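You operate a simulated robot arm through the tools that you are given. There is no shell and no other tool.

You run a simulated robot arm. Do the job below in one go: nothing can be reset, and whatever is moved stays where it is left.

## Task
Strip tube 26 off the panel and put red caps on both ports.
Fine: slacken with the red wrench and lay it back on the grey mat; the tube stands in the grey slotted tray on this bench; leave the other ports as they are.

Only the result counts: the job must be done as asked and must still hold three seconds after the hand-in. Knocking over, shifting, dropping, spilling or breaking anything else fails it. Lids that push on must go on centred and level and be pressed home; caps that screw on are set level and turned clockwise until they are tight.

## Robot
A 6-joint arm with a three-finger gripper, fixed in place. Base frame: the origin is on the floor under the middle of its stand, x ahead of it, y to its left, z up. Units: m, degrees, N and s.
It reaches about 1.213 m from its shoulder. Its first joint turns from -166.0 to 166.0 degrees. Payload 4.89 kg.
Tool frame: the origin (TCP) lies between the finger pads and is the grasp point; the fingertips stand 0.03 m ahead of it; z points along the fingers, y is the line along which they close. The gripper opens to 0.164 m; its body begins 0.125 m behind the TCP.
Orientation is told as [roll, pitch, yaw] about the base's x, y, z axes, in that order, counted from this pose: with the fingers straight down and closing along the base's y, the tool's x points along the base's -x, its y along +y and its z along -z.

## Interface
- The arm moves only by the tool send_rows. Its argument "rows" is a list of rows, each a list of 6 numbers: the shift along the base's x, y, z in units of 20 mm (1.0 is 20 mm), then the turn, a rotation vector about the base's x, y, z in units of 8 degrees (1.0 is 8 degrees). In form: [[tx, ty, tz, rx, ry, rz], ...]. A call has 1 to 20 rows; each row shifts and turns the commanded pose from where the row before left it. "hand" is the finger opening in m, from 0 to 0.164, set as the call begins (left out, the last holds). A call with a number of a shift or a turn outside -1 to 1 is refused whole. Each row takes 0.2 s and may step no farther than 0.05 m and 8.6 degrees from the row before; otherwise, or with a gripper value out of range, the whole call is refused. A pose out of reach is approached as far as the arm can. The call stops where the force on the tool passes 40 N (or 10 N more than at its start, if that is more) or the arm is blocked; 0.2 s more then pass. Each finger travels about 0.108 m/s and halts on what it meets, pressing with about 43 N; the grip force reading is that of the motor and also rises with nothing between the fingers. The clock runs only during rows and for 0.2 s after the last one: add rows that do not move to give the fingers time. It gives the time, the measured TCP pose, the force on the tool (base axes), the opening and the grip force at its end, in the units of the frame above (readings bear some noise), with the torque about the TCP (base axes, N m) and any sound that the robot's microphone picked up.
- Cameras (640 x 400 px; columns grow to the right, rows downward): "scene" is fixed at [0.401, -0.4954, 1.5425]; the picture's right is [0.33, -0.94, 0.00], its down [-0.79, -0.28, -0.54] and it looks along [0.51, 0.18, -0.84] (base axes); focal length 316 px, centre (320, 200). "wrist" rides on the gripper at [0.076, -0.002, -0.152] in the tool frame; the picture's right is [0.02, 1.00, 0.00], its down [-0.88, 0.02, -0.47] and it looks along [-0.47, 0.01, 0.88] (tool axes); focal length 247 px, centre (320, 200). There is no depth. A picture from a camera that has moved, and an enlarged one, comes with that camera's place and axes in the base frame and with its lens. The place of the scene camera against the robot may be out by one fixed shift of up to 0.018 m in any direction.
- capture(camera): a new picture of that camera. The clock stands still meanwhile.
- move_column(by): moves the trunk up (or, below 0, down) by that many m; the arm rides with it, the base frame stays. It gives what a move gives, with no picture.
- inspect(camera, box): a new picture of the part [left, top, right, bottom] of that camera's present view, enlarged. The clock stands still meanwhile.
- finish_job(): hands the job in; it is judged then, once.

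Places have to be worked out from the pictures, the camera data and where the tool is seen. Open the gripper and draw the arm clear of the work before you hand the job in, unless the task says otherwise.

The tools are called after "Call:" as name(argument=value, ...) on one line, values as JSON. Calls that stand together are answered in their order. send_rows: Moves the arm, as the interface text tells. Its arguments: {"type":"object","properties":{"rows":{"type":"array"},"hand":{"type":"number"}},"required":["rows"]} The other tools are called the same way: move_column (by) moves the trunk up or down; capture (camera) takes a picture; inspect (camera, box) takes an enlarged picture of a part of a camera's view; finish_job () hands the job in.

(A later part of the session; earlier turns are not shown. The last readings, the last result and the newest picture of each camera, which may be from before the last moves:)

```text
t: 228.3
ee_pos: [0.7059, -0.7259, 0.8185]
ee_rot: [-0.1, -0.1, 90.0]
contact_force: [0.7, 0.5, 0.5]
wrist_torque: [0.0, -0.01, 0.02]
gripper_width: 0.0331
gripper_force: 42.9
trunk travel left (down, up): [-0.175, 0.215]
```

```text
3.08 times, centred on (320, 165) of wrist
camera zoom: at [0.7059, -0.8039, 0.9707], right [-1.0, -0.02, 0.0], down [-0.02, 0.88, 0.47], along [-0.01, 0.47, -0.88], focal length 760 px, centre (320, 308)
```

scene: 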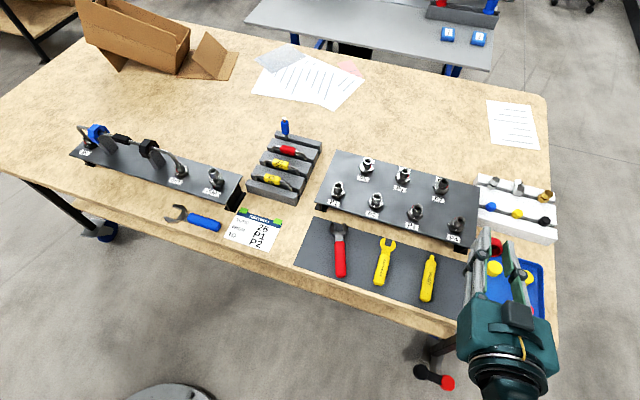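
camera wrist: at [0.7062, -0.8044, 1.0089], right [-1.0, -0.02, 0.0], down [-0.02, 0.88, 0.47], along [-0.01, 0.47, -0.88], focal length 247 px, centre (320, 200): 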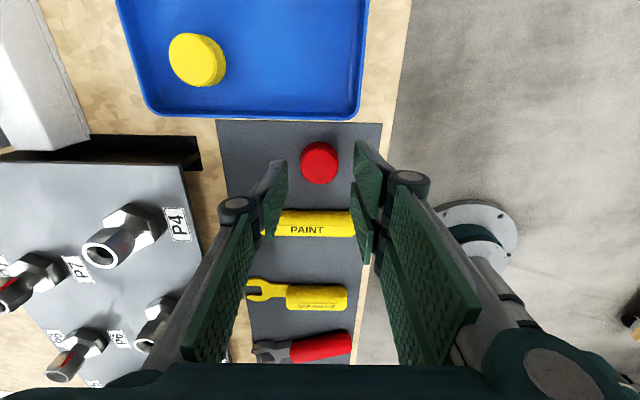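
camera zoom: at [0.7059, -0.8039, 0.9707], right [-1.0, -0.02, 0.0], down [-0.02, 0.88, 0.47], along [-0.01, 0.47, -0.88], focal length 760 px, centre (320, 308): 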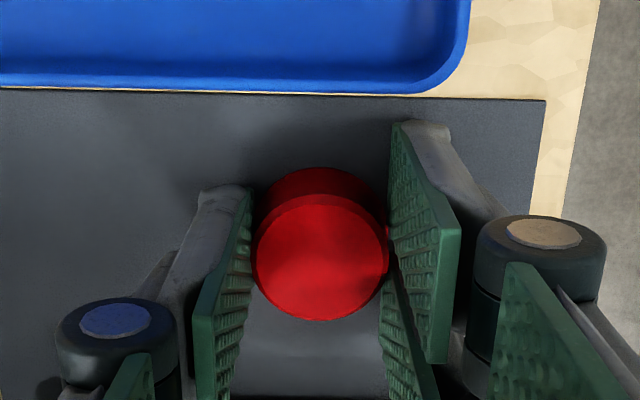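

Gripped (33 mm). I lift it, rotate back to yaw 0 and carry it to P2.

Call:
send_rows(rows=[[0, 0, 0.3, 0, 0, 0], [0, 0, 0.8, 0, 0, 0], [0, 0, 0.9, 0, 0, 0], [0, 0, 0.9, 0, 0, 0], [0, 0, 0.9, 0, 0, 0], [0, 0, 0.9, 0, 0, 0], [0, 0, 0.9, 0, 0, 0], [0, 0, 0.9, 0, 0, 0], [0, 0, 0.9, 0, 0, 0], [0, 0, 0.9, 0, 0, 0], [0, 0, 0.6, 0, 0, 0], [0, 0, 0, 0, 0, 0]])

Call:
send_rows(rows=[[0.55, 0.91, 0, 0, 0, -0.9375], [0.55, 0.91, 0, 0, 0, -0.9375], [0.55, 0.91, 0, 0, 0, -0.9375], [0.55, 0.91, 0, 0, 0, -0.9375], [0.55, 0.91, 0, 0, 0, -0.9375], [0.55, 0.91, 0, 0, 0, -0.9375], [0.55, 0.91, 0, 0, 0, -0.9375], [0.55, 0.91, 0, 0, 0, -0.9375], [0.55, 0.91, 0, 0, 0, -0.9375], [0.55, 0.91, 0, 0, 0, -0.9375], [0.55, 0.91, 0, 0, 0, -0.9375], [0.55, 0.91, 0, 0, 0, -0.9375], [0.5, 0.9, 0, 0, 0, 0], [0, 0, 0, 0, 0, 0]])

Call:
capture(camera="wrist")

Call:
inspect(camera="wrist", box=[270, 130, 370, 240])

```text
t: 230.9
ee_pos: [0.7047, -0.7274, 0.996]
ee_rot: [-0.2, 0.0, 90.1]
contact_force: [0.1, 0.7, -0.5]
wrist_torque: [0.03, -0.01, 0.03]
gripper_width: 0.0332
gripper_force: 43.0
trunk travel left (down, up): [-0.175, 0.215]
```

```text
t: 233.9
ee_pos: [0.8476, -0.4914, 0.9962]
ee_rot: [-0.1, 0.0, -0.1]
contact_force: [0.2, -0.1, -0.3]
wrist_torque: [-0.05, 0.01, -0.01]
gripper_width: 0.0331
gripper_force: 42.9
trunk travel left (down, up): [-0.175, 0.215]
```

```text
taken
camera wrist: at [0.7699, -0.494, 1.1484], right [-0.02, 1.0, 0.0], down [0.88, 0.02, 0.47], along [0.47, 0.01, -0.88], focal length 247 px, centre (320, 200)
```

wrist: 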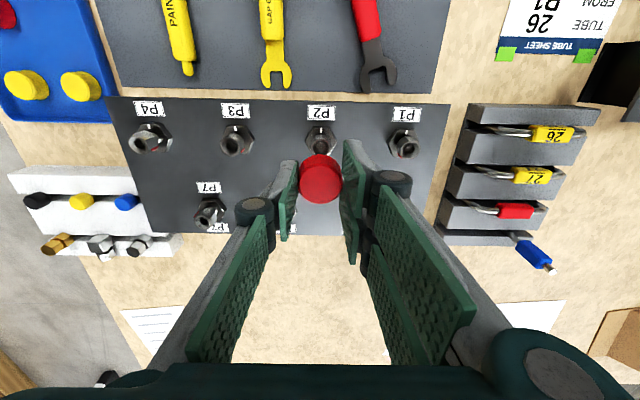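

```text
3.64 times, centred on (320, 185) of wrist
camera zoom: at [0.7699, -0.494, 1.1484], right [-0.02, 1.0, 0.0], down [0.88, 0.02, 0.47], along [0.47, 0.01, -0.88], focal length 898 px, centre (320, 254)
```

zoom: 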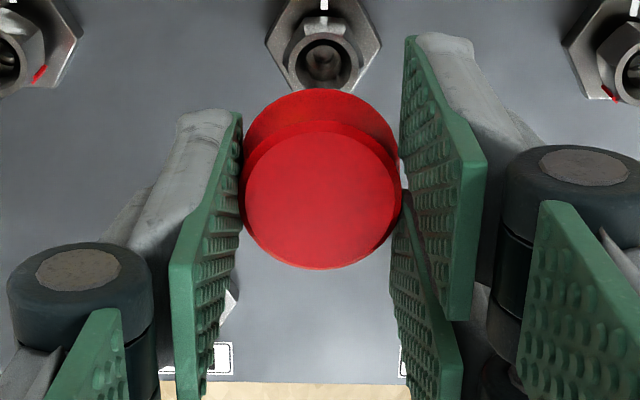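

P2's ring is visible just above the cap; I zoom for a precise relative alignment.

Call:
inspect(camera="wrist", box=[296, 120, 346, 165])

```text
8.89 times, centred on (321, 142) of wrist
camera zoom: at [0.7699, -0.494, 1.1484], right [-0.02, 1.0, 0.0], down [0.88, 0.02, 0.47], along [0.47, 0.01, -0.88], focal length 2195 px, centre (311, 711)
```

zoom: 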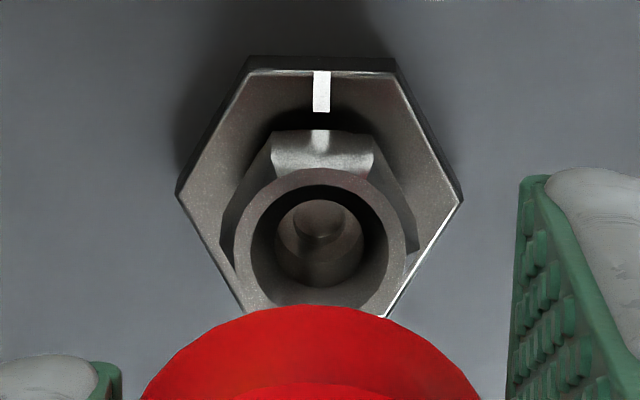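

Cap needs +1.6 mm in x and +0.4 mm in y. I apply that, lower to z≈0.92 and then creep onto P2 as before.

Call:
send_rows(rows=[[0.08, 0.02, -0.6, 0, 0, 0], [0, 0, -0.8, 0, 0, 0], [0, 0, -0.8, 0, 0, 0], [0, 0, -0.8, 0, 0, 0], [0, 0, -0.8, 0, 0, 0], [0, 0, 0, 0, 0, 0]])

Call:
inspect(camera="scene", box=[366, 178, 398, 206])

Call:
inspect(camera="wrist", box=[270, 130, 370, 240])

```text
t: 235.3
ee_pos: [0.8488, -0.49, 0.9202]
ee_rot: [0.0, 0.1, 0.0]
contact_force: [1.0, 0.4, -0.7]
wrist_torque: [0.03, 0.01, -0.02]
gripper_width: 0.0334
gripper_force: 43.7
trunk travel left (down, up): [-0.175, 0.215]
```

```text
14.29 times, centred on (382, 192) of scene
camera zoom: at [0.401, -0.4954, 1.5425], right [0.33, -0.94, 0.0], down [-0.79, -0.28, -0.54], along [0.51, 0.18, -0.84], focal length 4516 px, centre (-566, 314)
```

zoom: 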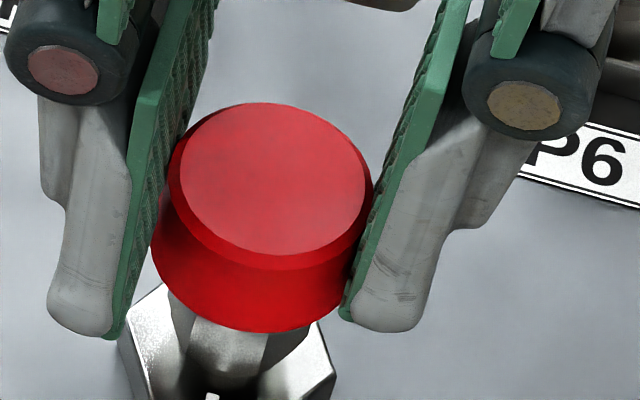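

```text
3.64 times, centred on (320, 185) of wrist
camera zoom: at [0.7718, -0.4926, 1.073], right [-0.02, 1.0, 0.0], down [0.88, 0.02, 0.47], along [0.47, 0.01, -0.88], focal length 898 px, centre (320, 254)
```

zoom: 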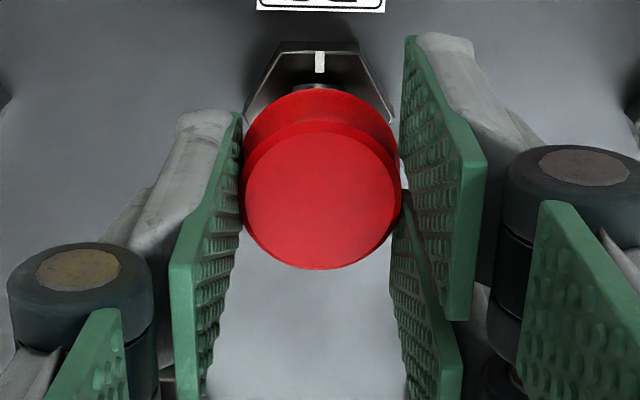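

Alignment looks good in both views. Creep down over the nut.

Call:
send_rows(rows=[[0, 0, -0.15, 0, 0, 0], [0, 0, -0.15, 0, 0, 0], [0, 0, -0.15, 0, 0, 0], [0, 0, 0, 0, 0, 0]])

Call:
send_rows(rows=[[0, 0, -0.1, 0, 0, 0], [0, 0, -0.1, 0, 0, 0], [0, 0, -0.05, 0, 0, 0], [0, 0, 0, 0, 0, 0]])

Call:
send_rows(rows=[[0, 0, -0.05, 0, 0, 0], [0, 0, -0.05, 0, 0, 0], [0, 0, 0, 0, 0, 0]])

```text
t: 236.3
ee_pos: [0.848, -0.4893, 0.9128]
ee_rot: [-0.1, 0.1, -0.1]
contact_force: [0.5, -0.5, 1.0]
wrist_torque: [-0.01, 0.0, 0.0]
gripper_width: 0.0333
gripper_force: 43.4
trunk travel left (down, up): [-0.175, 0.215]
```

```text
t: 237.3
ee_pos: [0.8483, -0.4895, 0.9048]
ee_rot: [-0.1, 0.0, 0.0]
contact_force: [-0.5, -0.6, 0.2]
wrist_torque: [0.01, 0.01, 0.01]
gripper_width: 0.0329
gripper_force: 42.1
trunk travel left (down, up): [-0.175, 0.215]
```

```text
t: 238.1
ee_pos: [0.8481, -0.4897, 0.9039]
ee_rot: [-0.1, 0.0, 0.1]
contact_force: [-0.9, -0.7, 0.4]
wrist_torque: [-0.02, 0.02, 0.01]
gripper_width: 0.0328
gripper_force: 42.4
trunk travel left (down, up): [-0.175, 0.215]
```

Call:
send_rows(rows=[[0, 0, -0.05, 0, 0, 0], [0, 0, -0.05, 0, 0, 0], [0, 0, 0, 0, 0, 0]])

Call:
send_rows(rows=[[0, 0, -0.05, 0, 0, 0], [0, 0, 0, 0, 0, 0]])

```text
t: 238.9
ee_pos: [0.8494, -0.4896, 0.9013]
ee_rot: [-0.1, 0.1, 0.0]
contact_force: [-0.2, 0.4, 1.6]
wrist_torque: [0.02, 0.01, 0.0]
gripper_width: 0.0329
gripper_force: 43.0
trunk travel left (down, up): [-0.175, 0.215]
```

```text
t: 239.5
ee_pos: [0.8479, -0.4889, 0.9012]
ee_rot: [0.0, -0.1, 0.0]
contact_force: [0.1, 0.2, 2.3]
wrist_torque: [-0.01, -0.02, 0.01]
gripper_width: 0.0332
gripper_force: 43.0
trunk travel left (down, up): [-0.175, 0.215]
```

Light 2 N contact again. Now half-millimetre steps to see what the resistance looks like.

Call:
send_rows(rows=[[0, 0, -0.03, 0, 0, 0], [0, 0, 0, 0, 0, 0]])

Call:
send_rows(rows=[[0, 0, -0.03, 0, 0, 0], [0, 0, 0, 0, 0, 0]])

Call:
send_rows(rows=[[0, 0, -0.03, 0, 0, 0], [0, 0, 0, 0, 0, 0]])

Call:
send_rows(rows=[[0, 0, -0.03, 0, 0, 0], [0, 0, 0, 0, 0, 0]])

```text
t: 240.1
ee_pos: [0.8485, -0.4889, 0.9006]
ee_rot: [-0.1, 0.0, 0.0]
contact_force: [-0.4, -0.5, 3.2]
wrist_torque: [0.01, -0.02, 0.01]
gripper_width: 0.033
gripper_force: 42.8
trunk travel left (down, up): [-0.175, 0.215]
```

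```text
t: 240.7
ee_pos: [0.8492, -0.4901, 0.9005]
ee_rot: [0.0, 0.0, 0.1]
contact_force: [-0.6, 0.2, 2.2]
wrist_torque: [-0.02, 0.0, -0.01]
gripper_width: 0.0329
gripper_force: 43.4
trunk travel left (down, up): [-0.175, 0.215]
```

```text
t: 241.3
ee_pos: [0.8485, -0.4898, 0.9002]
ee_rot: [-0.1, 0.0, 0.1]
contact_force: [4.3, 3.5, 10.2]
wrist_torque: [0.04, -0.1, -0.01]
gripper_width: 0.0333
gripper_force: 43.0
trunk travel left (down, up): [-0.175, 0.215]
```

```text
t: 241.9
ee_pos: [0.848, -0.49, 0.9002]
ee_rot: [0.0, -0.1, 0.0]
contact_force: [7.8, 1.8, 24.3]
wrist_torque: [0.07, -0.2, -0.03]
gripper_width: 0.0329
gripper_force: 43.0
trunk travel left (down, up): [-0.175, 0.215]
```

There is a ~2 mm sliding zone with 2–3 N friction, then a hard stop at z≈0.900: that is "home". I null the small +x side force and press to ~35 N.

Call:
send_rows(rows=[[0.02, 0.005, 0, 0, 0, 0], [0, 0, 0, 0, 0, 0]])

Call:
send_rows(rows=[[0.01, 0, -0.03, 0, 0, 0], [0, 0, 0, 0, 0, 0]])

```text
t: 242.5
ee_pos: [0.8485, -0.4911, 0.8988]
ee_rot: [-0.1, 0.0, 0.1]
contact_force: [6.5, -0.7, 25.7]
wrist_torque: [0.0, -0.17, -0.05]
gripper_width: 0.033
gripper_force: 43.0
trunk travel left (down, up): [-0.175, 0.215]
```

```text
t: 243.1
ee_pos: [0.8479, -0.4896, 0.8988]
ee_rot: [-0.1, -0.2, -0.1]
contact_force: [5.5, -1.2, 34.5]
wrist_torque: [-0.01, -0.16, -0.01]
gripper_width: 0.033
gripper_force: 42.9
trunk travel left (down, up): [-0.175, 0.215]
```

Pressed at 34.5 N. A brief retention check: I lift in ~1 mm steps and watch whether the force goes negative (cap holding).

Call:
send_rows(rows=[[0, 0, 0.06, 0, 0, 0], [0, 0, 0.06, 0, 0, 0], [0, 0, 0, 0, 0, 0]])

Call:
send_rows(rows=[[0, 0, 0.06, 0, 0, 0], [0, 0, 0, 0, 0, 0]])

```text
t: 243.9
ee_pos: [0.8483, -0.4903, 0.8991]
ee_rot: [-0.1, 0.0, 0.0]
contact_force: [-7.9, 8.8, -2.8]
wrist_torque: [0.18, 0.17, 0.02]
gripper_width: 0.0329
gripper_force: 42.4
trunk travel left (down, up): [-0.175, 0.215]
```

```text
t: 244.5
ee_pos: [0.849, -0.4901, 0.9023]
ee_rot: [-0.1, 0.1, 0.0]
contact_force: [0.2, -0.7, 0.8]
wrist_torque: [-0.01, 0.0, -0.02]
gripper_width: 0.0329
gripper_force: 43.4
trunk travel left (down, up): [-0.175, 0.215]
```

It held with a few newtons before sliding free, so it is a light push fit and the hard stop is home. I press it home again and will release it there without lifting.

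Call:
send_rows(rows=[[0, 0, -0.06, 0, 0, 0], [0, 0, -0.06, 0, 0, 0], [0, 0, 0, 0, 0, 0]])

Call:
send_rows(rows=[[0, 0, -0.04, 0, 0, 0], [0, 0, -0.02, 0, 0, 0], [0, 0, 0, 0, 0, 0]])

```text
t: 245.3
ee_pos: [0.849, -0.4894, 0.8991]
ee_rot: [-0.1, 0.0, 0.1]
contact_force: [2.8, -0.8, 9.5]
wrist_torque: [-0.04, -0.07, -0.01]
gripper_width: 0.0333
gripper_force: 43.2
trunk travel left (down, up): [-0.175, 0.215]
```

```text
t: 246.1
ee_pos: [0.8477, -0.4895, 0.8993]
ee_rot: [-0.1, -0.1, 0.0]
contact_force: [8.1, -7.4, 33.6]
wrist_torque: [-0.16, -0.25, 0.01]
gripper_width: 0.0332
gripper_force: 42.9
trunk travel left (down, up): [-0.175, 0.215]
```

Home at 33.6 N. I ease 0.6 mm to lower the load and open.

Call:
send_rows(rows=[[0.02, -0.02, 0.03, 0, 0, 0], [0, 0, 0, 0, 0, 0]])

Call:
send_rows(rows=[[0, 0, 0, 0, 0, 0], [0, 0, 0, 0, 0, 0], [0, 0, 0, 0, 0, 0]], hand=0.054)

Call:
inspect(camera="wrist", box=[270, 130, 370, 240])

Call:
inspect(camera="scene", box=[366, 184, 394, 208])

```text
t: 246.7
ee_pos: [0.8489, -0.4895, 0.8995]
ee_rot: [-0.2, 0.0, 0.0]
contact_force: [-0.2, -2.3, 23.4]
wrist_torque: [-0.07, -0.04, -0.01]
gripper_width: 0.0331
gripper_force: 43.0
trunk travel left (down, up): [-0.175, 0.215]
```

```text
t: 247.5
ee_pos: [0.8489, -0.4892, 0.8982]
ee_rot: [-0.2, 0.0, -0.1]
contact_force: [1.0, 0.0, -0.2]
wrist_torque: [0.02, 0.0, 0.02]
gripper_width: 0.0538
gripper_force: 0.1
trunk travel left (down, up): [-0.175, 0.215]
```

```text
3.64 times, centred on (320, 185) of wrist
camera zoom: at [0.7723, -0.493, 1.0511], right [-0.02, 1.0, 0.0], down [0.88, 0.02, 0.47], along [0.47, 0.01, -0.88], focal length 898 px, centre (320, 254)
```

zoom: 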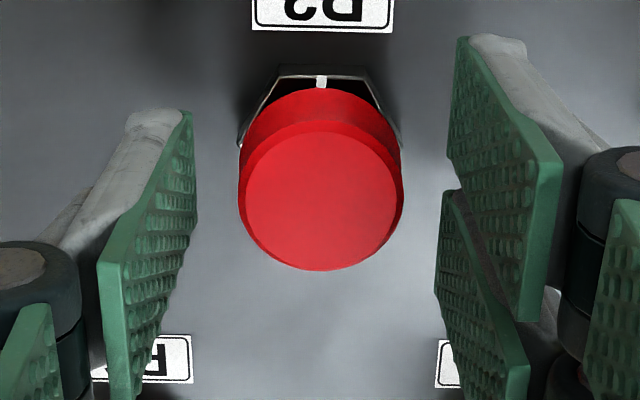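

```text
16.00 times, centred on (380, 196) of scene
camera zoom: at [0.401, -0.4954, 1.5425], right [0.33, -0.94, 0.0], down [-0.79, -0.28, -0.54], along [0.51, 0.18, -0.84], focal length 5058 px, centre (-640, 264)
```

zoom: 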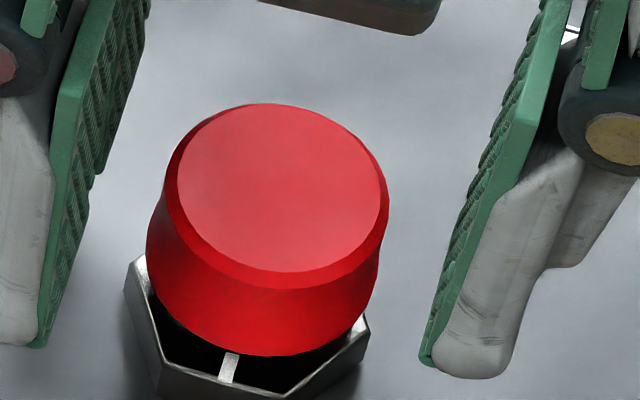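

The cap sits level and centred on P2. I rise straight up and verify from above.

Call:
send_rows(rows=[[0, 0, 0.2, 0, 0, 0], [0, 0, 0.4, 0, 0, 0], [0, 0, 0.6, 0, 0, 0], [0, 0, 0.8, 0, 0, 0], [0, 0, 0.9, 0, 0, 0], [0, 0, 0.9, 0, 0, 0], [0, 0, 0.9, 0, 0, 0], [0, 0, 0, 0, 0, 0]])

Call:
inspect(camera="scene", box=[366, 184, 394, 208])

Call:
inspect(camera="wrist", box=[290, 110, 350, 175])

```text
t: 249.3
ee_pos: [0.8484, -0.4906, 0.9925]
ee_rot: [0.0, 0.0, -0.1]
contact_force: [-0.1, 1.1, -1.0]
wrist_torque: [-0.02, 0.01, 0.0]
gripper_width: 0.0541
gripper_force: 0.0
trunk travel left (down, up): [-0.175, 0.215]
```

```text
16.00 times, centred on (380, 196) of scene
camera zoom: at [0.401, -0.4954, 1.5425], right [0.33, -0.94, 0.0], down [-0.79, -0.28, -0.54], along [0.51, 0.18, -0.84], focal length 5058 px, centre (-640, 264)
```

zoom: 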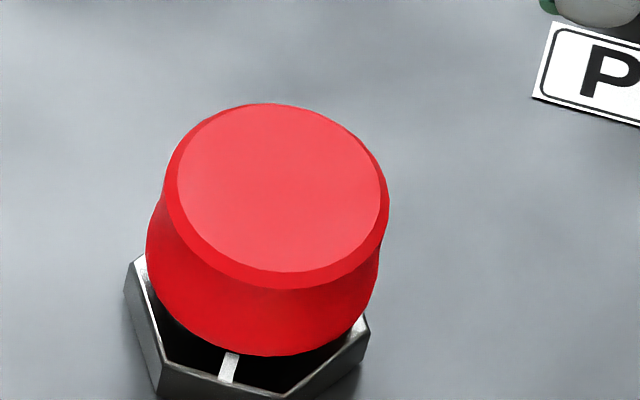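

```text
6.15 times, centred on (320, 142) of wrist
camera zoom: at [0.7711, -0.4933, 1.1453], right [-0.02, 1.0, 0.0], down [0.88, 0.02, 0.47], along [0.47, 0.01, -0.88], focal length 1520 px, centre (320, 554)
```

zoom: 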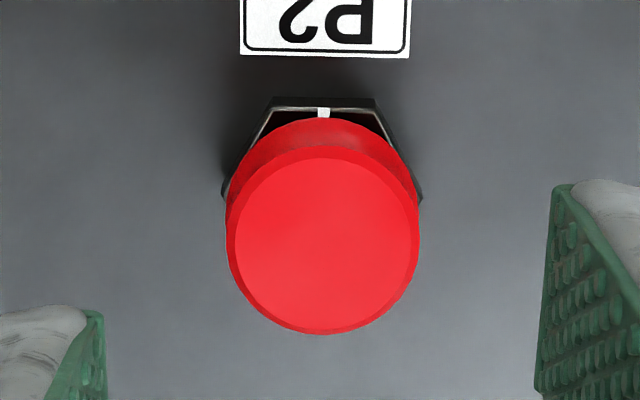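

P2's cap is level, centred ([0.8487,-0.4912]) and stays put. Now the second red cap (≈[0.7166,-0.8747]): I travel there, turning to yaw 90°.

Call:
send_rows(rows=[[0, 0, 0.5, 0, 0, 0], [-0.35, -0.96, 0, 0, 0, 0.6], [-0.35, -0.96, 0, 0, 0, 0.6], [-0.35, -0.96, 0, 0, 0, 0.6], [-0.35, -0.96, 0, 0, 0, 0.6], [-0.35, -0.96, 0, 0, 0, 0.6], [-0.35, -0.96, 0, 0, 0, 0.6], [-0.35, -0.96, 0, 0, 0, 0.6], [-0.35, -0.96, 0, 0, 0, 0.6], [-0.35, -0.96, 0, 0, 0, 0.6], [-0.35, -0.96, 0, 0, 0, 0.6], [-0.35, -0.96, 0, 0, 0, 0.6], [-0.35, -0.96, 0, 0, 0, 0.6], [-0.35, -0.96, 0, 0, 0, 0.6], [-0.35, -0.96, 0, 0, 0, 0.6], [-0.35, -0.96, 0, 0, 0, 0.6], [-0.35, -0.96, 0, 0, 0, 0.6], [-0.35, -0.96, 0, 0, 0, 0.6], [-0.35, -0.96, 0, 0, 0, 0.6], [0, 0, 0, 0, 0, 0.45]])

Call:
send_rows(rows=[[-0.2, -0.9, 0, 0, 0, 0], [-0.1, -0.9, 0, 0, 0, 0], [0, 0, 0, 0, 0, 0]])

Call:
capture(camera="wrist")

Call:
inspect(camera="wrist", box=[260, 90, 380, 230])

```text
t: 253.5
ee_pos: [0.7226, -0.8345, 1.003]
ee_rot: [0.0, 0.1, 90.0]
contact_force: [0.7, -0.5, 0.4]
wrist_torque: [0.05, -0.03, 0.01]
gripper_width: 0.054
gripper_force: 0.1
trunk travel left (down, up): [-0.175, 0.215]
```

```text
t: 254.3
ee_pos: [0.7177, -0.8713, 1.0032]
ee_rot: [0.0, 0.0, 90.0]
contact_force: [0.1, 0.2, -0.6]
wrist_torque: [0.06, 0.01, 0.01]
gripper_width: 0.0541
gripper_force: 0.0
trunk travel left (down, up): [-0.175, 0.215]
```

```text
taken
camera wrist: at [0.7185, -0.9496, 1.1554], right [-1.0, -0.02, 0.0], down [-0.02, 0.88, 0.47], along [-0.01, 0.47, -0.88], focal length 247 px, centre (320, 200)
```

wrist: 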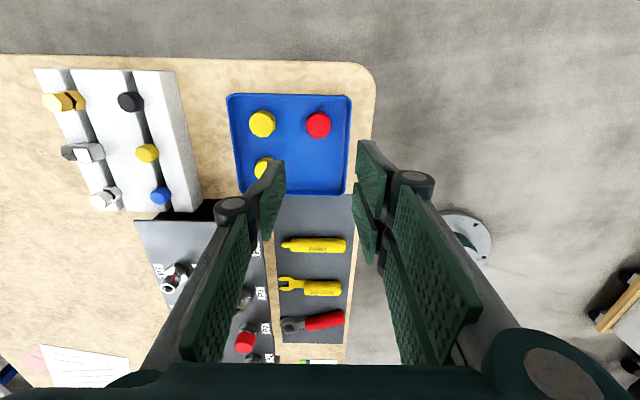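

```text
2.86 times, centred on (320, 160) of wrist
camera zoom: at [0.7185, -0.9496, 1.1554], right [-1.0, -0.02, 0.0], down [-0.02, 0.88, 0.47], along [-0.01, 0.47, -0.88], focal length 706 px, centre (320, 314)
```

zoom: 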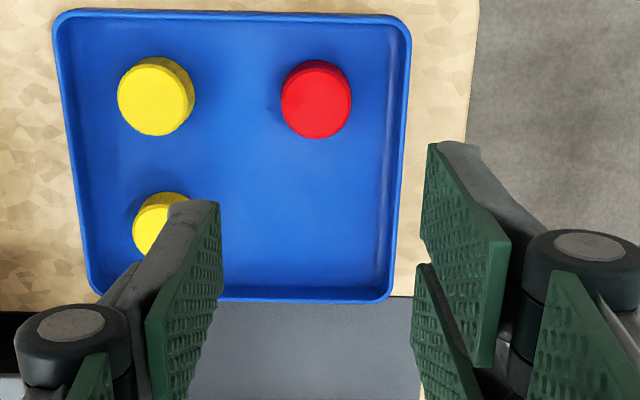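

Second red cap's top centre is [0.719,-0.878]. I correct +2 mm in x, −5 mm in y, narrow to 44 mm and lower to z≈0.85.

Call:
send_rows(rows=[[0.11, -0.25, -0.8, 0, 0, 0], [0, 0, -0.9, 0, 0, 0], [0, 0, -0.9, 0, 0, 0], [0, 0, -0.9, 0, 0, 0], [0, 0, -0.9, 0, 0, 0], [0, 0, -0.9, 0, 0, 0], [0, 0, -0.9, 0, 0, 0], [0, 0, -0.9, 0, 0, 0], [0, 0, -0.5, 0, 0, 0], [0, 0, 0, 0, 0, 0]], hand=0.044)

Call:
inspect(camera="wrist", box=[260, 90, 380, 230])

```text
t: 256.5
ee_pos: [0.7196, -0.8758, 0.8483]
ee_rot: [-0.1, 0.0, 90.0]
contact_force: [-0.5, 0.1, 0.7]
wrist_torque: [-0.01, 0.02, -0.01]
gripper_width: 0.0441
gripper_force: 0.0
trunk travel left (down, up): [-0.175, 0.215]
```

```text
2.86 times, centred on (320, 160) of wrist
camera zoom: at [0.7207, -0.9539, 1.0021], right [-1.0, -0.02, 0.0], down [-0.02, 0.88, 0.47], along [-0.01, 0.47, -0.88], focal length 706 px, centre (320, 314)
```

zoom: 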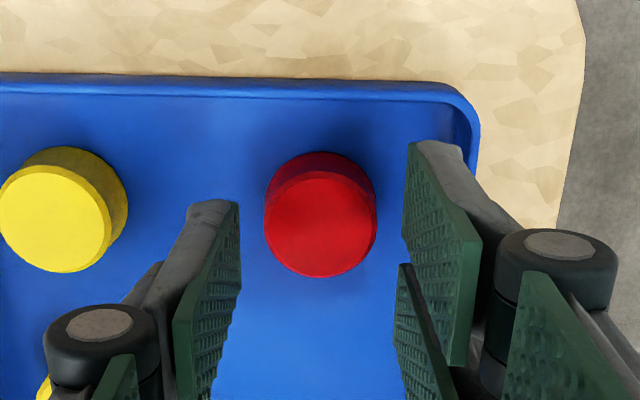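

Well centred. Lower 28 mm and grip the cap.

Call:
send_rows(rows=[[0, 0, -0.4, 0, 0, 0], [0, 0, -0.4, 0, 0, 0], [0, 0, -0.4, 0, 0, 0], [0, 0, -0.2, 0, 0, 0], [0, 0, 0, 0, 0, 0]])

Call:
send_rows(rows=[[0, 0, 0, 0, 0, 0], [0, 0, 0, 0, 0, 0], [0, 0, 0, 0, 0, 0], [0, 0, 0, 0, 0, 0]], hand=0.0)

Call:
inspect(camera="wrist", box=[260, 100, 380, 230])

```text
t: 257.7
ee_pos: [0.7208, -0.877, 0.8214]
ee_rot: [0.0, 0.0, 90.1]
contact_force: [-0.7, 0.5, 0.1]
wrist_torque: [0.02, 0.01, -0.03]
gripper_width: 0.0439
gripper_force: 0.1
trunk travel left (down, up): [-0.175, 0.215]
```

```text
t: 258.7
ee_pos: [0.7192, -0.8763, 0.8223]
ee_rot: [-0.2, 0.0, 90.0]
contact_force: [0.2, -1.0, 0.5]
wrist_torque: [0.02, -0.01, 0.01]
gripper_width: 0.0341
gripper_force: 42.9
trunk travel left (down, up): [-0.175, 0.215]
```

```text
3.08 times, centred on (320, 165) of wrist
camera zoom: at [0.7202, -0.9547, 0.9748], right [-1.0, -0.02, 0.0], down [-0.02, 0.88, 0.47], along [-0.01, 0.47, -0.88], focal length 760 px, centre (320, 308)
```

zoom: 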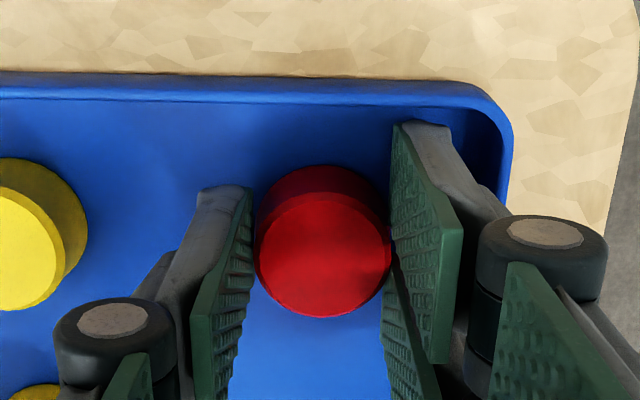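

Held (34 mm). I lift it out and carry it to P1, rotating back to yaw 0 on the way.

Call:
send_rows(rows=[[0, 0, 0.3, 0, 0, 0], [0, 0, 0.8, 0, 0, 0], [0, 0, 0.9, 0, 0, 0], [0, 0, 0.9, 0, 0, 0], [0, 0, 0.9, 0, 0, 0], [0, 0, 0.9, 0, 0, 0], [0, 0, 0.9, 0, 0, 0], [0, 0, 0.9, 0, 0, 0], [0, 0, 0.9, 0, 0, 0], [0, 0, 0.9, 0, 0, 0], [0, 0, 0.4, 0, 0, 0], [0, 0, 0, 0, 0, 0]])

Call:
send_rows(rows=[[0.25, 0.97, 0, 0, 0, -0.625], [0.25, 0.97, 0, 0, 0, -0.625], [0.25, 0.97, 0, 0, 0, -0.625], [0.25, 0.97, 0, 0, 0, -0.625], [0.25, 0.97, 0, 0, 0, -0.625], [0.25, 0.97, 0, 0, 0, -0.625], [0.25, 0.97, 0, 0, 0, -0.625], [0.25, 0.97, 0, 0, 0, -0.625], [0.25, 0.97, 0, 0, 0, -0.625], [0.25, 0.97, 0, 0, 0, -0.625], [0.25, 0.97, 0, 0, 0, -0.625], [0.25, 0.97, 0, 0, 0, -0.625], [0.25, 0.97, 0, 0, 0, -0.625], [0.25, 0.97, 0, 0, 0, -0.625], [0.25, 0.97, 0, 0, 0, -0.625], [0.25, 0.97, 0, 0, 0, -0.625], [0.25, 0.97, 0, 0, 0, -0.625], [0.25, 0.97, 0, 0, 0, -0.625], [0.25, 0.97, 0, 0, 0, 0], [0, 0, 0, 0, 0, 0]])

Call:
send_rows(rows=[[0.25, 0.95, 0, 0, 0, 0], [0.25, 0.95, 0, 0, 0, 0], [0.25, 0.95, 0, 0, 0, 0], [0.25, 0.95, 0, 0, 0, 0], [0.25, 0.95, 0, 0, 0, 0], [0.25, 0.95, 0, 0, 0, 0], [0, 0, 0, 0, 0, 0]])

Call:
capture(camera="wrist")

Call:
inspect(camera="wrist", box=[296, 120, 346, 165])

Call:
inspect(camera="wrist", box=[270, 130, 370, 240])

```text
t: 261.3
ee_pos: [0.72, -0.8765, 0.9958]
ee_rot: [-0.2, 0.0, 90.0]
contact_force: [-0.1, 0.0, -0.2]
wrist_torque: [-0.01, -0.04, 0.0]
gripper_width: 0.0336
gripper_force: 43.3
trunk travel left (down, up): [-0.175, 0.215]
```

```text
t: 265.5
ee_pos: [0.8147, -0.5067, 0.9956]
ee_rot: [-0.1, -0.1, 0.0]
contact_force: [0.4, 0.6, 0.6]
wrist_torque: [-0.04, 0.03, 0.0]
gripper_width: 0.0334
gripper_force: 43.1
trunk travel left (down, up): [-0.175, 0.215]
```

```text
t: 267.1
ee_pos: [0.844, -0.3939, 0.9968]
ee_rot: [0.0, 0.0, 0.0]
contact_force: [-0.4, -0.1, 0.7]
wrist_torque: [0.01, 0.02, -0.01]
gripper_width: 0.0336
gripper_force: 43.2
trunk travel left (down, up): [-0.175, 0.215]
```

```text
taken
camera wrist: at [0.7667, -0.3969, 1.1491], right [-0.02, 1.0, 0.0], down [0.88, 0.02, 0.47], along [0.47, 0.01, -0.88], focal length 247 px, centre (320, 200)
```

wrist: 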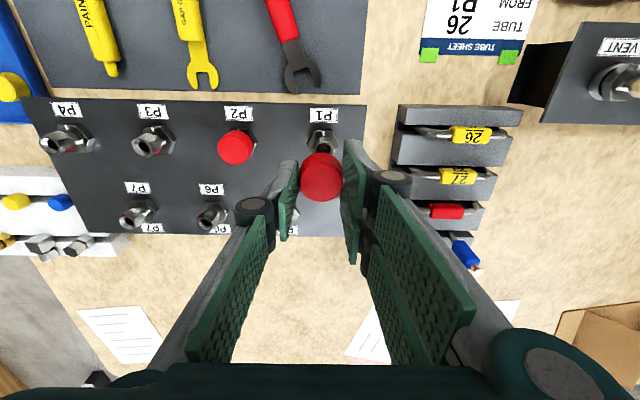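

```text
8.89 times, centred on (321, 142) of wrist
camera zoom: at [0.7667, -0.3969, 1.1491], right [-0.02, 1.0, 0.0], down [0.88, 0.02, 0.47], along [0.47, 0.01, -0.88], focal length 2195 px, centre (311, 711)
```

zoom: 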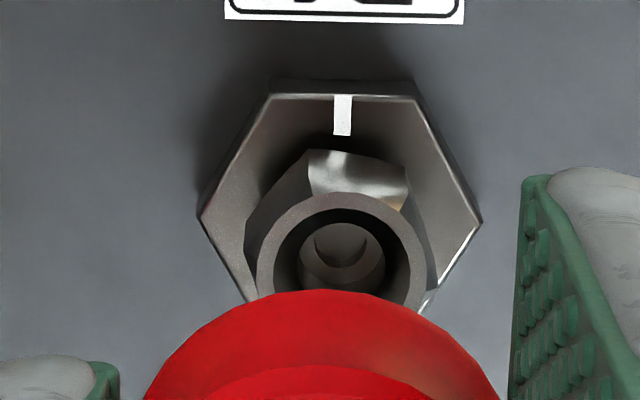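

```text
3.64 times, centred on (320, 185) of wrist
camera zoom: at [0.7667, -0.3969, 1.1491], right [-0.02, 1.0, 0.0], down [0.88, 0.02, 0.47], along [0.47, 0.01, -0.88], focal length 898 px, centre (320, 254)
```

zoom: 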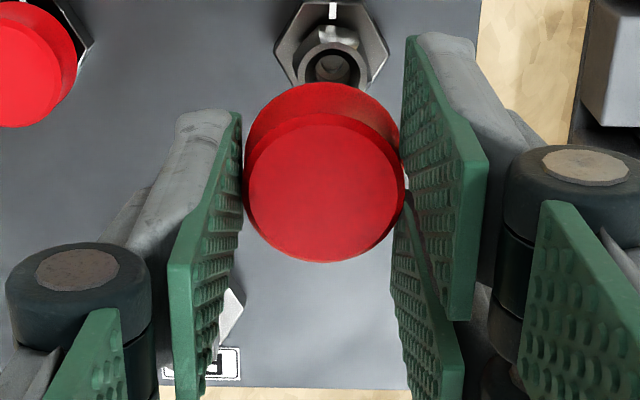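

P1's ring is 5.7 mm ahead (+x) and 2.8 mm to +y of the cap centre. I shift by that and lower to z≈0.92.

Call:
send_rows(rows=[[0.285, 0.14, -0.6, 0, 0, 0], [0, 0, -0.8, 0, 0, 0], [0, 0, -0.8, 0, 0, 0], [0, 0, -0.8, 0, 0, 0], [0, 0, -0.8, 0, 0, 0], [0, 0, 0, 0, 0, 0]])

Call:
inspect(camera="scene", box=[328, 166, 360, 194])

Call:
inspect(camera="wrist", box=[270, 130, 370, 240])

```text
t: 268.5
ee_pos: [0.8509, -0.3907, 0.9212]
ee_rot: [-0.1, 0.1, 0.1]
contact_force: [0.6, -0.3, 0.3]
wrist_torque: [0.02, 0.03, -0.01]
gripper_width: 0.0334
gripper_force: 42.4
trunk travel left (down, up): [-0.175, 0.215]
```

```text
14.29 times, centred on (344, 180) of scene
camera zoom: at [0.401, -0.4954, 1.5425], right [0.33, -0.94, 0.0], down [-0.79, -0.28, -0.54], along [0.51, 0.18, -0.84], focal length 4516 px, centre (-23, 486)
```

zoom: 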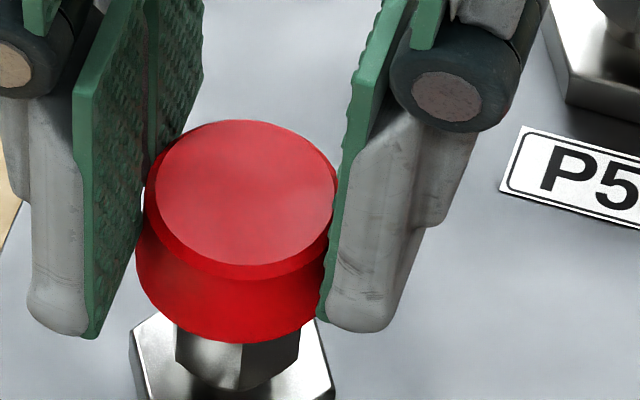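

```text
3.64 times, centred on (320, 185) of wrist
camera zoom: at [0.7734, -0.3929, 1.0732], right [-0.02, 1.0, 0.0], down [0.88, 0.02, 0.47], along [0.47, 0.01, -0.88], focal length 898 px, centre (320, 254)
```

zoom: 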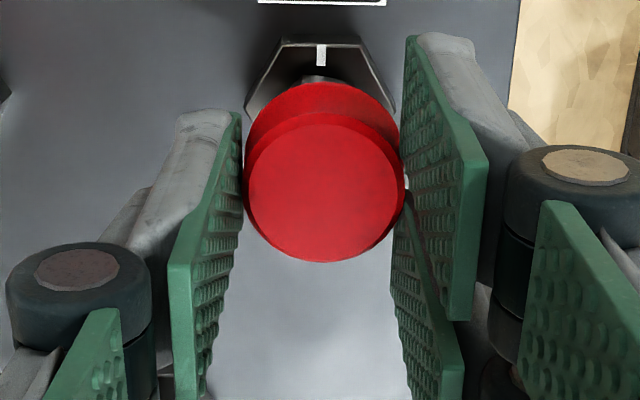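

Comparing with the P2 placement, the cap is ~0.6 mm too far +y; I correct that and creep down over P1's nut.

Call:
send_rows(rows=[[0, -0.03, -0.15, 0, 0, 0], [0, 0, -0.15, 0, 0, 0], [0, 0, -0.15, 0, 0, 0], [0, 0, 0, 0, 0, 0]])

Call:
send_rows(rows=[[0, 0, -0.1, 0, 0, 0], [0, 0, -0.1, 0, 0, 0], [0, 0, 0, 0, 0, 0]])

Call:
send_rows(rows=[[0, 0, -0.05, 0, 0, 0], [0, 0, -0.05, 0, 0, 0], [0, 0, 0, 0, 0, 0]])

```text
t: 269.5
ee_pos: [0.8502, -0.3923, 0.9121]
ee_rot: [-0.1, 0.0, 0.0]
contact_force: [0.5, -1.0, -0.2]
wrist_torque: [0.01, -0.02, -0.01]
gripper_width: 0.0336
gripper_force: 42.4
trunk travel left (down, up): [-0.175, 0.215]
```

```text
t: 270.3
ee_pos: [0.8511, -0.3922, 0.9088]
ee_rot: [0.0, 0.0, 0.0]
contact_force: [-0.3, 0.1, -0.5]
wrist_torque: [0.02, 0.01, -0.01]
gripper_width: 0.0336
gripper_force: 43.5
trunk travel left (down, up): [-0.175, 0.215]
```

```text
t: 271.1
ee_pos: [0.8518, -0.3928, 0.9066]
ee_rot: [-0.1, 0.0, 0.1]
contact_force: [0.1, 0.4, 0.1]
wrist_torque: [0.0, 0.01, 0.01]
gripper_width: 0.0335
gripper_force: 42.9
trunk travel left (down, up): [-0.175, 0.215]
```

Call:
send_rows(rows=[[0, 0, -0.05, 0, 0, 0], [0, 0, -0.05, 0, 0, 0], [0, 0, 0, 0, 0, 0]])

Call:
send_rows(rows=[[0, 0, -0.05, 0, 0, 0], [0, 0, -0.05, 0, 0, 0], [0, 0, 0, 0, 0, 0]])

Call:
inspect(camera="scene", box=[328, 170, 360, 198])

```text
t: 271.9
ee_pos: [0.8504, -0.3925, 0.9027]
ee_rot: [-0.1, 0.0, 0.0]
contact_force: [-1.3, 1.6, 1.0]
wrist_torque: [0.07, 0.03, 0.02]
gripper_width: 0.0336
gripper_force: 42.9
trunk travel left (down, up): [-0.175, 0.215]
```

```text
t: 272.7
ee_pos: [0.8505, -0.391, 0.9013]
ee_rot: [-0.1, 0.0, 0.0]
contact_force: [0.8, 0.9, 3.5]
wrist_torque: [0.03, 0.01, -0.05]
gripper_width: 0.0335
gripper_force: 43.3
trunk travel left (down, up): [-0.175, 0.215]
```

```text
14.29 times, centred on (344, 184) of scene
camera zoom: at [0.401, -0.4954, 1.5425], right [0.33, -0.94, 0.0], down [-0.79, -0.28, -0.54], along [0.51, 0.18, -0.84], focal length 4516 px, centre (-23, 429)
```

zoom: 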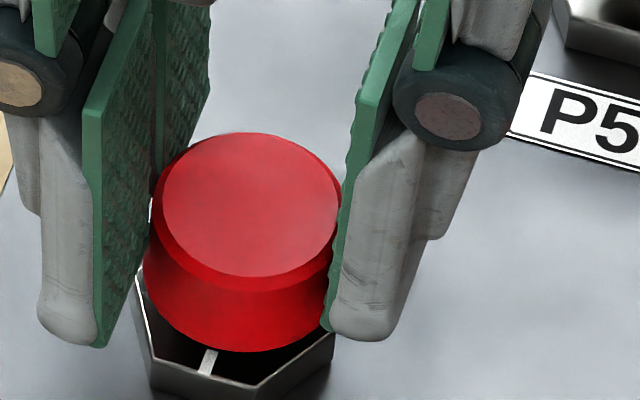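

Into the light-friction zone (3.5 N), cap enclosing the nut. Continue to the hard stop.

Call:
send_rows(rows=[[0, 0, -0.04, 0, 0, 0], [0, 0, 0, 0, 0, 0]])

Call:
send_rows(rows=[[0, 0, -0.04, 0, 0, 0], [0, 0, 0, 0, 0, 0]])

Call:
send_rows(rows=[[0, 0, -0.03, 0, 0, 0], [0, 0, 0, 0, 0, 0]])

```text
t: 273.3
ee_pos: [0.8502, -0.392, 0.9016]
ee_rot: [0.0, -0.1, 0.0]
contact_force: [4.0, -0.2, 17.1]
wrist_torque: [0.01, -0.08, -0.03]
gripper_width: 0.0335
gripper_force: 42.9
trunk travel left (down, up): [-0.175, 0.215]
```

```text
t: 273.9
ee_pos: [0.8519, -0.3916, 0.9009]
ee_rot: [-0.1, -0.1, 0.0]
contact_force: [13.6, -4.4, 29.4]
wrist_torque: [-0.1, -0.31, 0.01]
gripper_width: 0.0339
gripper_force: 42.9
trunk travel left (down, up): [-0.175, 0.215]
```

```text
t: 274.5
ee_pos: [0.8504, -0.3922, 0.9001]
ee_rot: [-0.1, -0.1, 0.0]
contact_force: [16.6, -10.2, 34.5]
wrist_torque: [-0.21, -0.36, 0.0]
gripper_width: 0.0338
gripper_force: 42.6
trunk travel left (down, up): [-0.175, 0.215]
```

Hard stop reached with 34 N, but a side force (+16,−10) remains; I shift +0.8 mm x, −0.5 mm y to null it.

Call:
send_rows(rows=[[0.03, -0.02, 0.01, 0, 0, 0], [0, 0, 0, 0, 0, 0]])

Call:
send_rows(rows=[[0.02, -0.01, 0, 0, 0, 0], [0, 0, 0, 0, 0, 0]])

```text
t: 275.1
ee_pos: [0.8505, -0.3929, 0.9011]
ee_rot: [-0.2, 0.1, 0.0]
contact_force: [2.5, -3.1, 24.4]
wrist_torque: [-0.09, -0.06, -0.02]
gripper_width: 0.0338
gripper_force: 43.5
trunk travel left (down, up): [-0.175, 0.215]
```

```text
t: 275.7
ee_pos: [0.8504, -0.3935, 0.9]
ee_rot: [-0.1, 0.0, 0.0]
contact_force: [-7.2, 1.7, 23.1]
wrist_torque: [0.01, 0.17, -0.02]
gripper_width: 0.0338
gripper_force: 43.0
trunk travel left (down, up): [-0.175, 0.215]
```

Nearly nulled; I take back 0.2 mm, press once more to ~35 N, then ease.

Call:
send_rows(rows=[[-0.01, 0.005, -0.02, 0, 0, 0], [0, 0, 0, 0, 0, 0]])

Call:
send_rows(rows=[[0, 0, -0.03, 0, 0, 0], [0, 0, 0, 0, 0, 0]])

```text
t: 276.3
ee_pos: [0.8508, -0.3906, 0.9005]
ee_rot: [-0.1, -0.1, 0.1]
contact_force: [-5.9, 1.5, 21.2]
wrist_torque: [0.01, 0.09, 0.0]
gripper_width: 0.0334
gripper_force: 43.0
trunk travel left (down, up): [-0.175, 0.215]
```

```text
t: 276.9
ee_pos: [0.8511, -0.3906, 0.8999]
ee_rot: [-0.1, -0.1, 0.0]
contact_force: [0.9, -2.4, 32.9]
wrist_torque: [-0.02, -0.07, -0.06]
gripper_width: 0.0335
gripper_force: 43.9
trunk travel left (down, up): [-0.175, 0.215]
```

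Home at 33 N with no side load. Ease 0.5 mm and release.

Call:
send_rows(rows=[[0, 0, 0.025, 0, 0, 0], [0, 0, 0, 0, 0, 0]])

Call:
send_rows(rows=[[0, 0, 0, 0, 0, 0], [0, 0, 0, 0, 0, 0], [0, 0, 0, 0, 0, 0]], hand=0.056)

Call:
inspect(camera="scene", box=[328, 170, 360, 198])

Call:
inspect(camera="wrist", box=[270, 130, 370, 240])

```text
t: 277.5
ee_pos: [0.8517, -0.392, 0.8996]
ee_rot: [0.0, 0.0, 0.0]
contact_force: [-2.4, -1.7, 26.7]
wrist_torque: [0.0, -0.02, -0.07]
gripper_width: 0.0336
gripper_force: 43.2
trunk travel left (down, up): [-0.175, 0.215]
```

```text
t: 278.3
ee_pos: [0.8522, -0.3926, 0.8993]
ee_rot: [0.0, 0.1, 0.0]
contact_force: [0.0, 0.7, 0.1]
wrist_torque: [0.01, 0.03, 0.02]
gripper_width: 0.0557
gripper_force: 0.0
trunk travel left (down, up): [-0.175, 0.215]
```

```text
14.29 times, centred on (344, 184) of scene
camera zoom: at [0.401, -0.4954, 1.5425], right [0.33, -0.94, 0.0], down [-0.79, -0.28, -0.54], along [0.51, 0.18, -0.84], focal length 4516 px, centre (-23, 429)
```

zoom: 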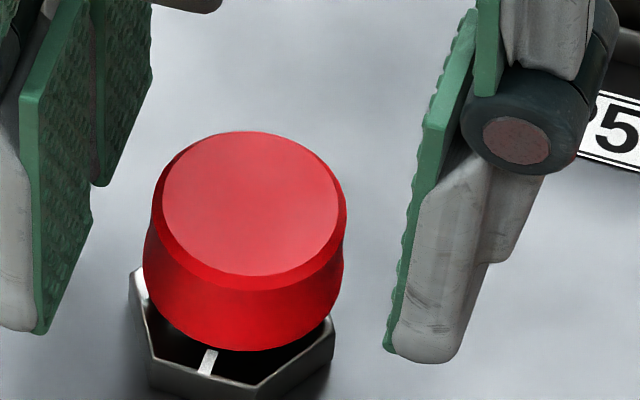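

```text
3.64 times, centred on (320, 185) of wrist
camera zoom: at [0.7741, -0.3951, 1.0516], right [-0.02, 1.0, 0.0], down [0.88, 0.02, 0.47], along [0.47, 0.01, -0.88], focal length 898 px, centre (320, 254)
```

zoom: 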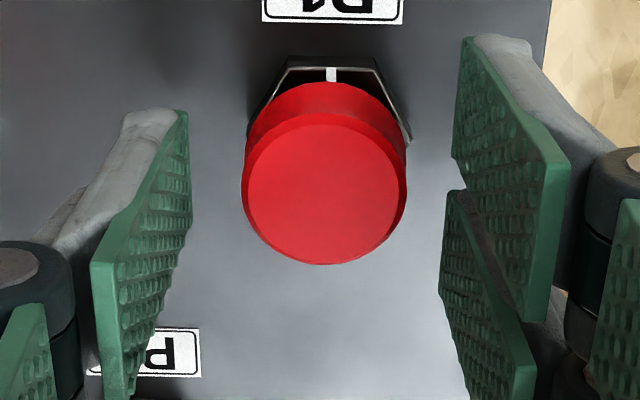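

The cap rests level on P1. I rise straight up and inspect both caps from above.

Call:
send_rows(rows=[[0, 0, 0.2, 0, 0, 0], [0, 0, 0.4, 0, 0, 0], [0, 0, 0.6, 0, 0, 0], [0, 0, 0.8, 0, 0, 0], [0, 0, 0.9, 0, 0, 0], [0, 0, 0.9, 0, 0, 0], [0, 0, 0.9, 0, 0, 0], [0, 0, 0.9, 0, 0, 0], [0, 0, 0, 0, 0, 0]])

Call:
send_rows(rows=[[0.5, -0.4, 0.2, 0, 0, 0], [0.5, -0.4, 0.2, 0, 0, 0], [0.5, -0.4, 0.2, 0, 0, 0], [0.5, -0.4, 0.2, 0, 0, 0], [0.5, -0.4, 0.2, 0, 0, 0], [0.5, -0.4, 0.2, 0, 0, 0], [0, 0, 0, 0, 0, 0]], hand=0.12)

Call:
capture(camera="wrist")

Call:
inspect(camera="wrist", box=[240, 50, 400, 150])

Call:
inspect(camera="scene", box=[310, 150, 430, 230])

```text
t: 280.3
ee_pos: [0.8509, -0.393, 1.0109]
ee_rot: [-0.1, 0.0, 0.0]
contact_force: [-0.9, 0.0, 0.1]
wrist_torque: [0.01, -0.01, -0.04]
gripper_width: 0.0557
gripper_force: 0.0
trunk travel left (down, up): [-0.175, 0.215]
```

```text
t: 281.9
ee_pos: [0.912, -0.4407, 1.0341]
ee_rot: [-0.1, -0.1, 0.0]
contact_force: [0.1, 0.4, -1.3]
wrist_torque: [0.01, -0.01, 0.0]
gripper_width: 0.1201
gripper_force: 0.2
trunk travel left (down, up): [-0.175, 0.215]
```

```text
taken
camera wrist: at [0.8341, -0.4432, 1.1875], right [-0.02, 1.0, 0.0], down [0.88, 0.02, 0.47], along [0.47, 0.01, -0.88], focal length 247 px, centre (320, 200)
```

wrist: 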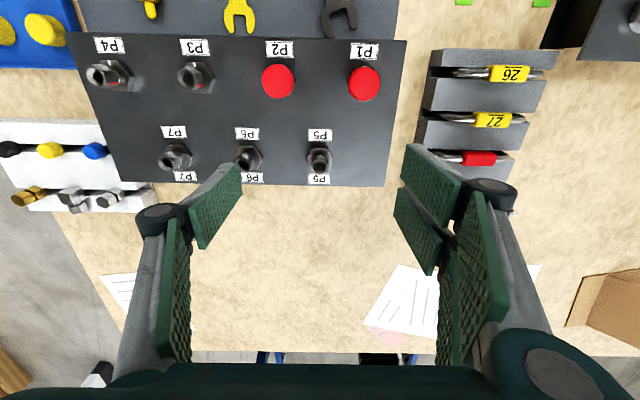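

```text
4.00 times, centred on (320, 100) of wrist
camera zoom: at [0.8341, -0.4432, 1.1875], right [-0.02, 1.0, 0.0], down [0.88, 0.02, 0.47], along [0.47, 0.01, -0.88], focal length 988 px, centre (320, 600)
```

zoom: 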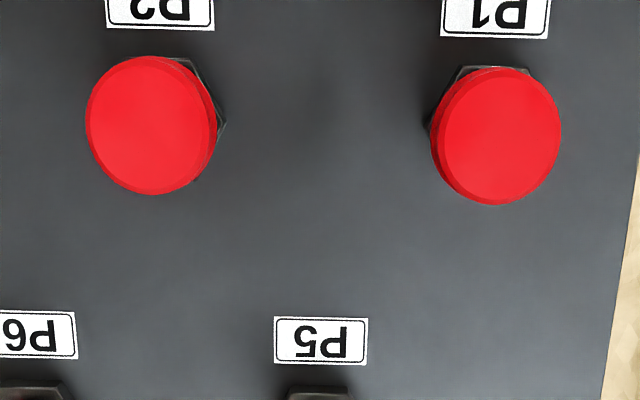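

```text
5.00 times, centred on (370, 190) of scene
camera zoom: at [0.401, -0.4954, 1.5425], right [0.33, -0.94, 0.0], down [-0.79, -0.28, -0.54], along [0.51, 0.18, -0.84], focal length 1581 px, centre (70, 250)
```

zoom: 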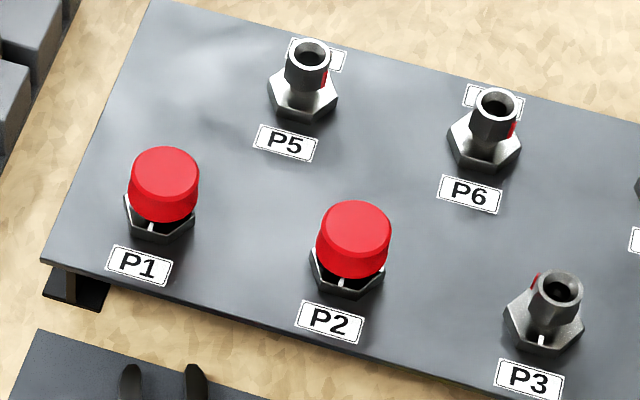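

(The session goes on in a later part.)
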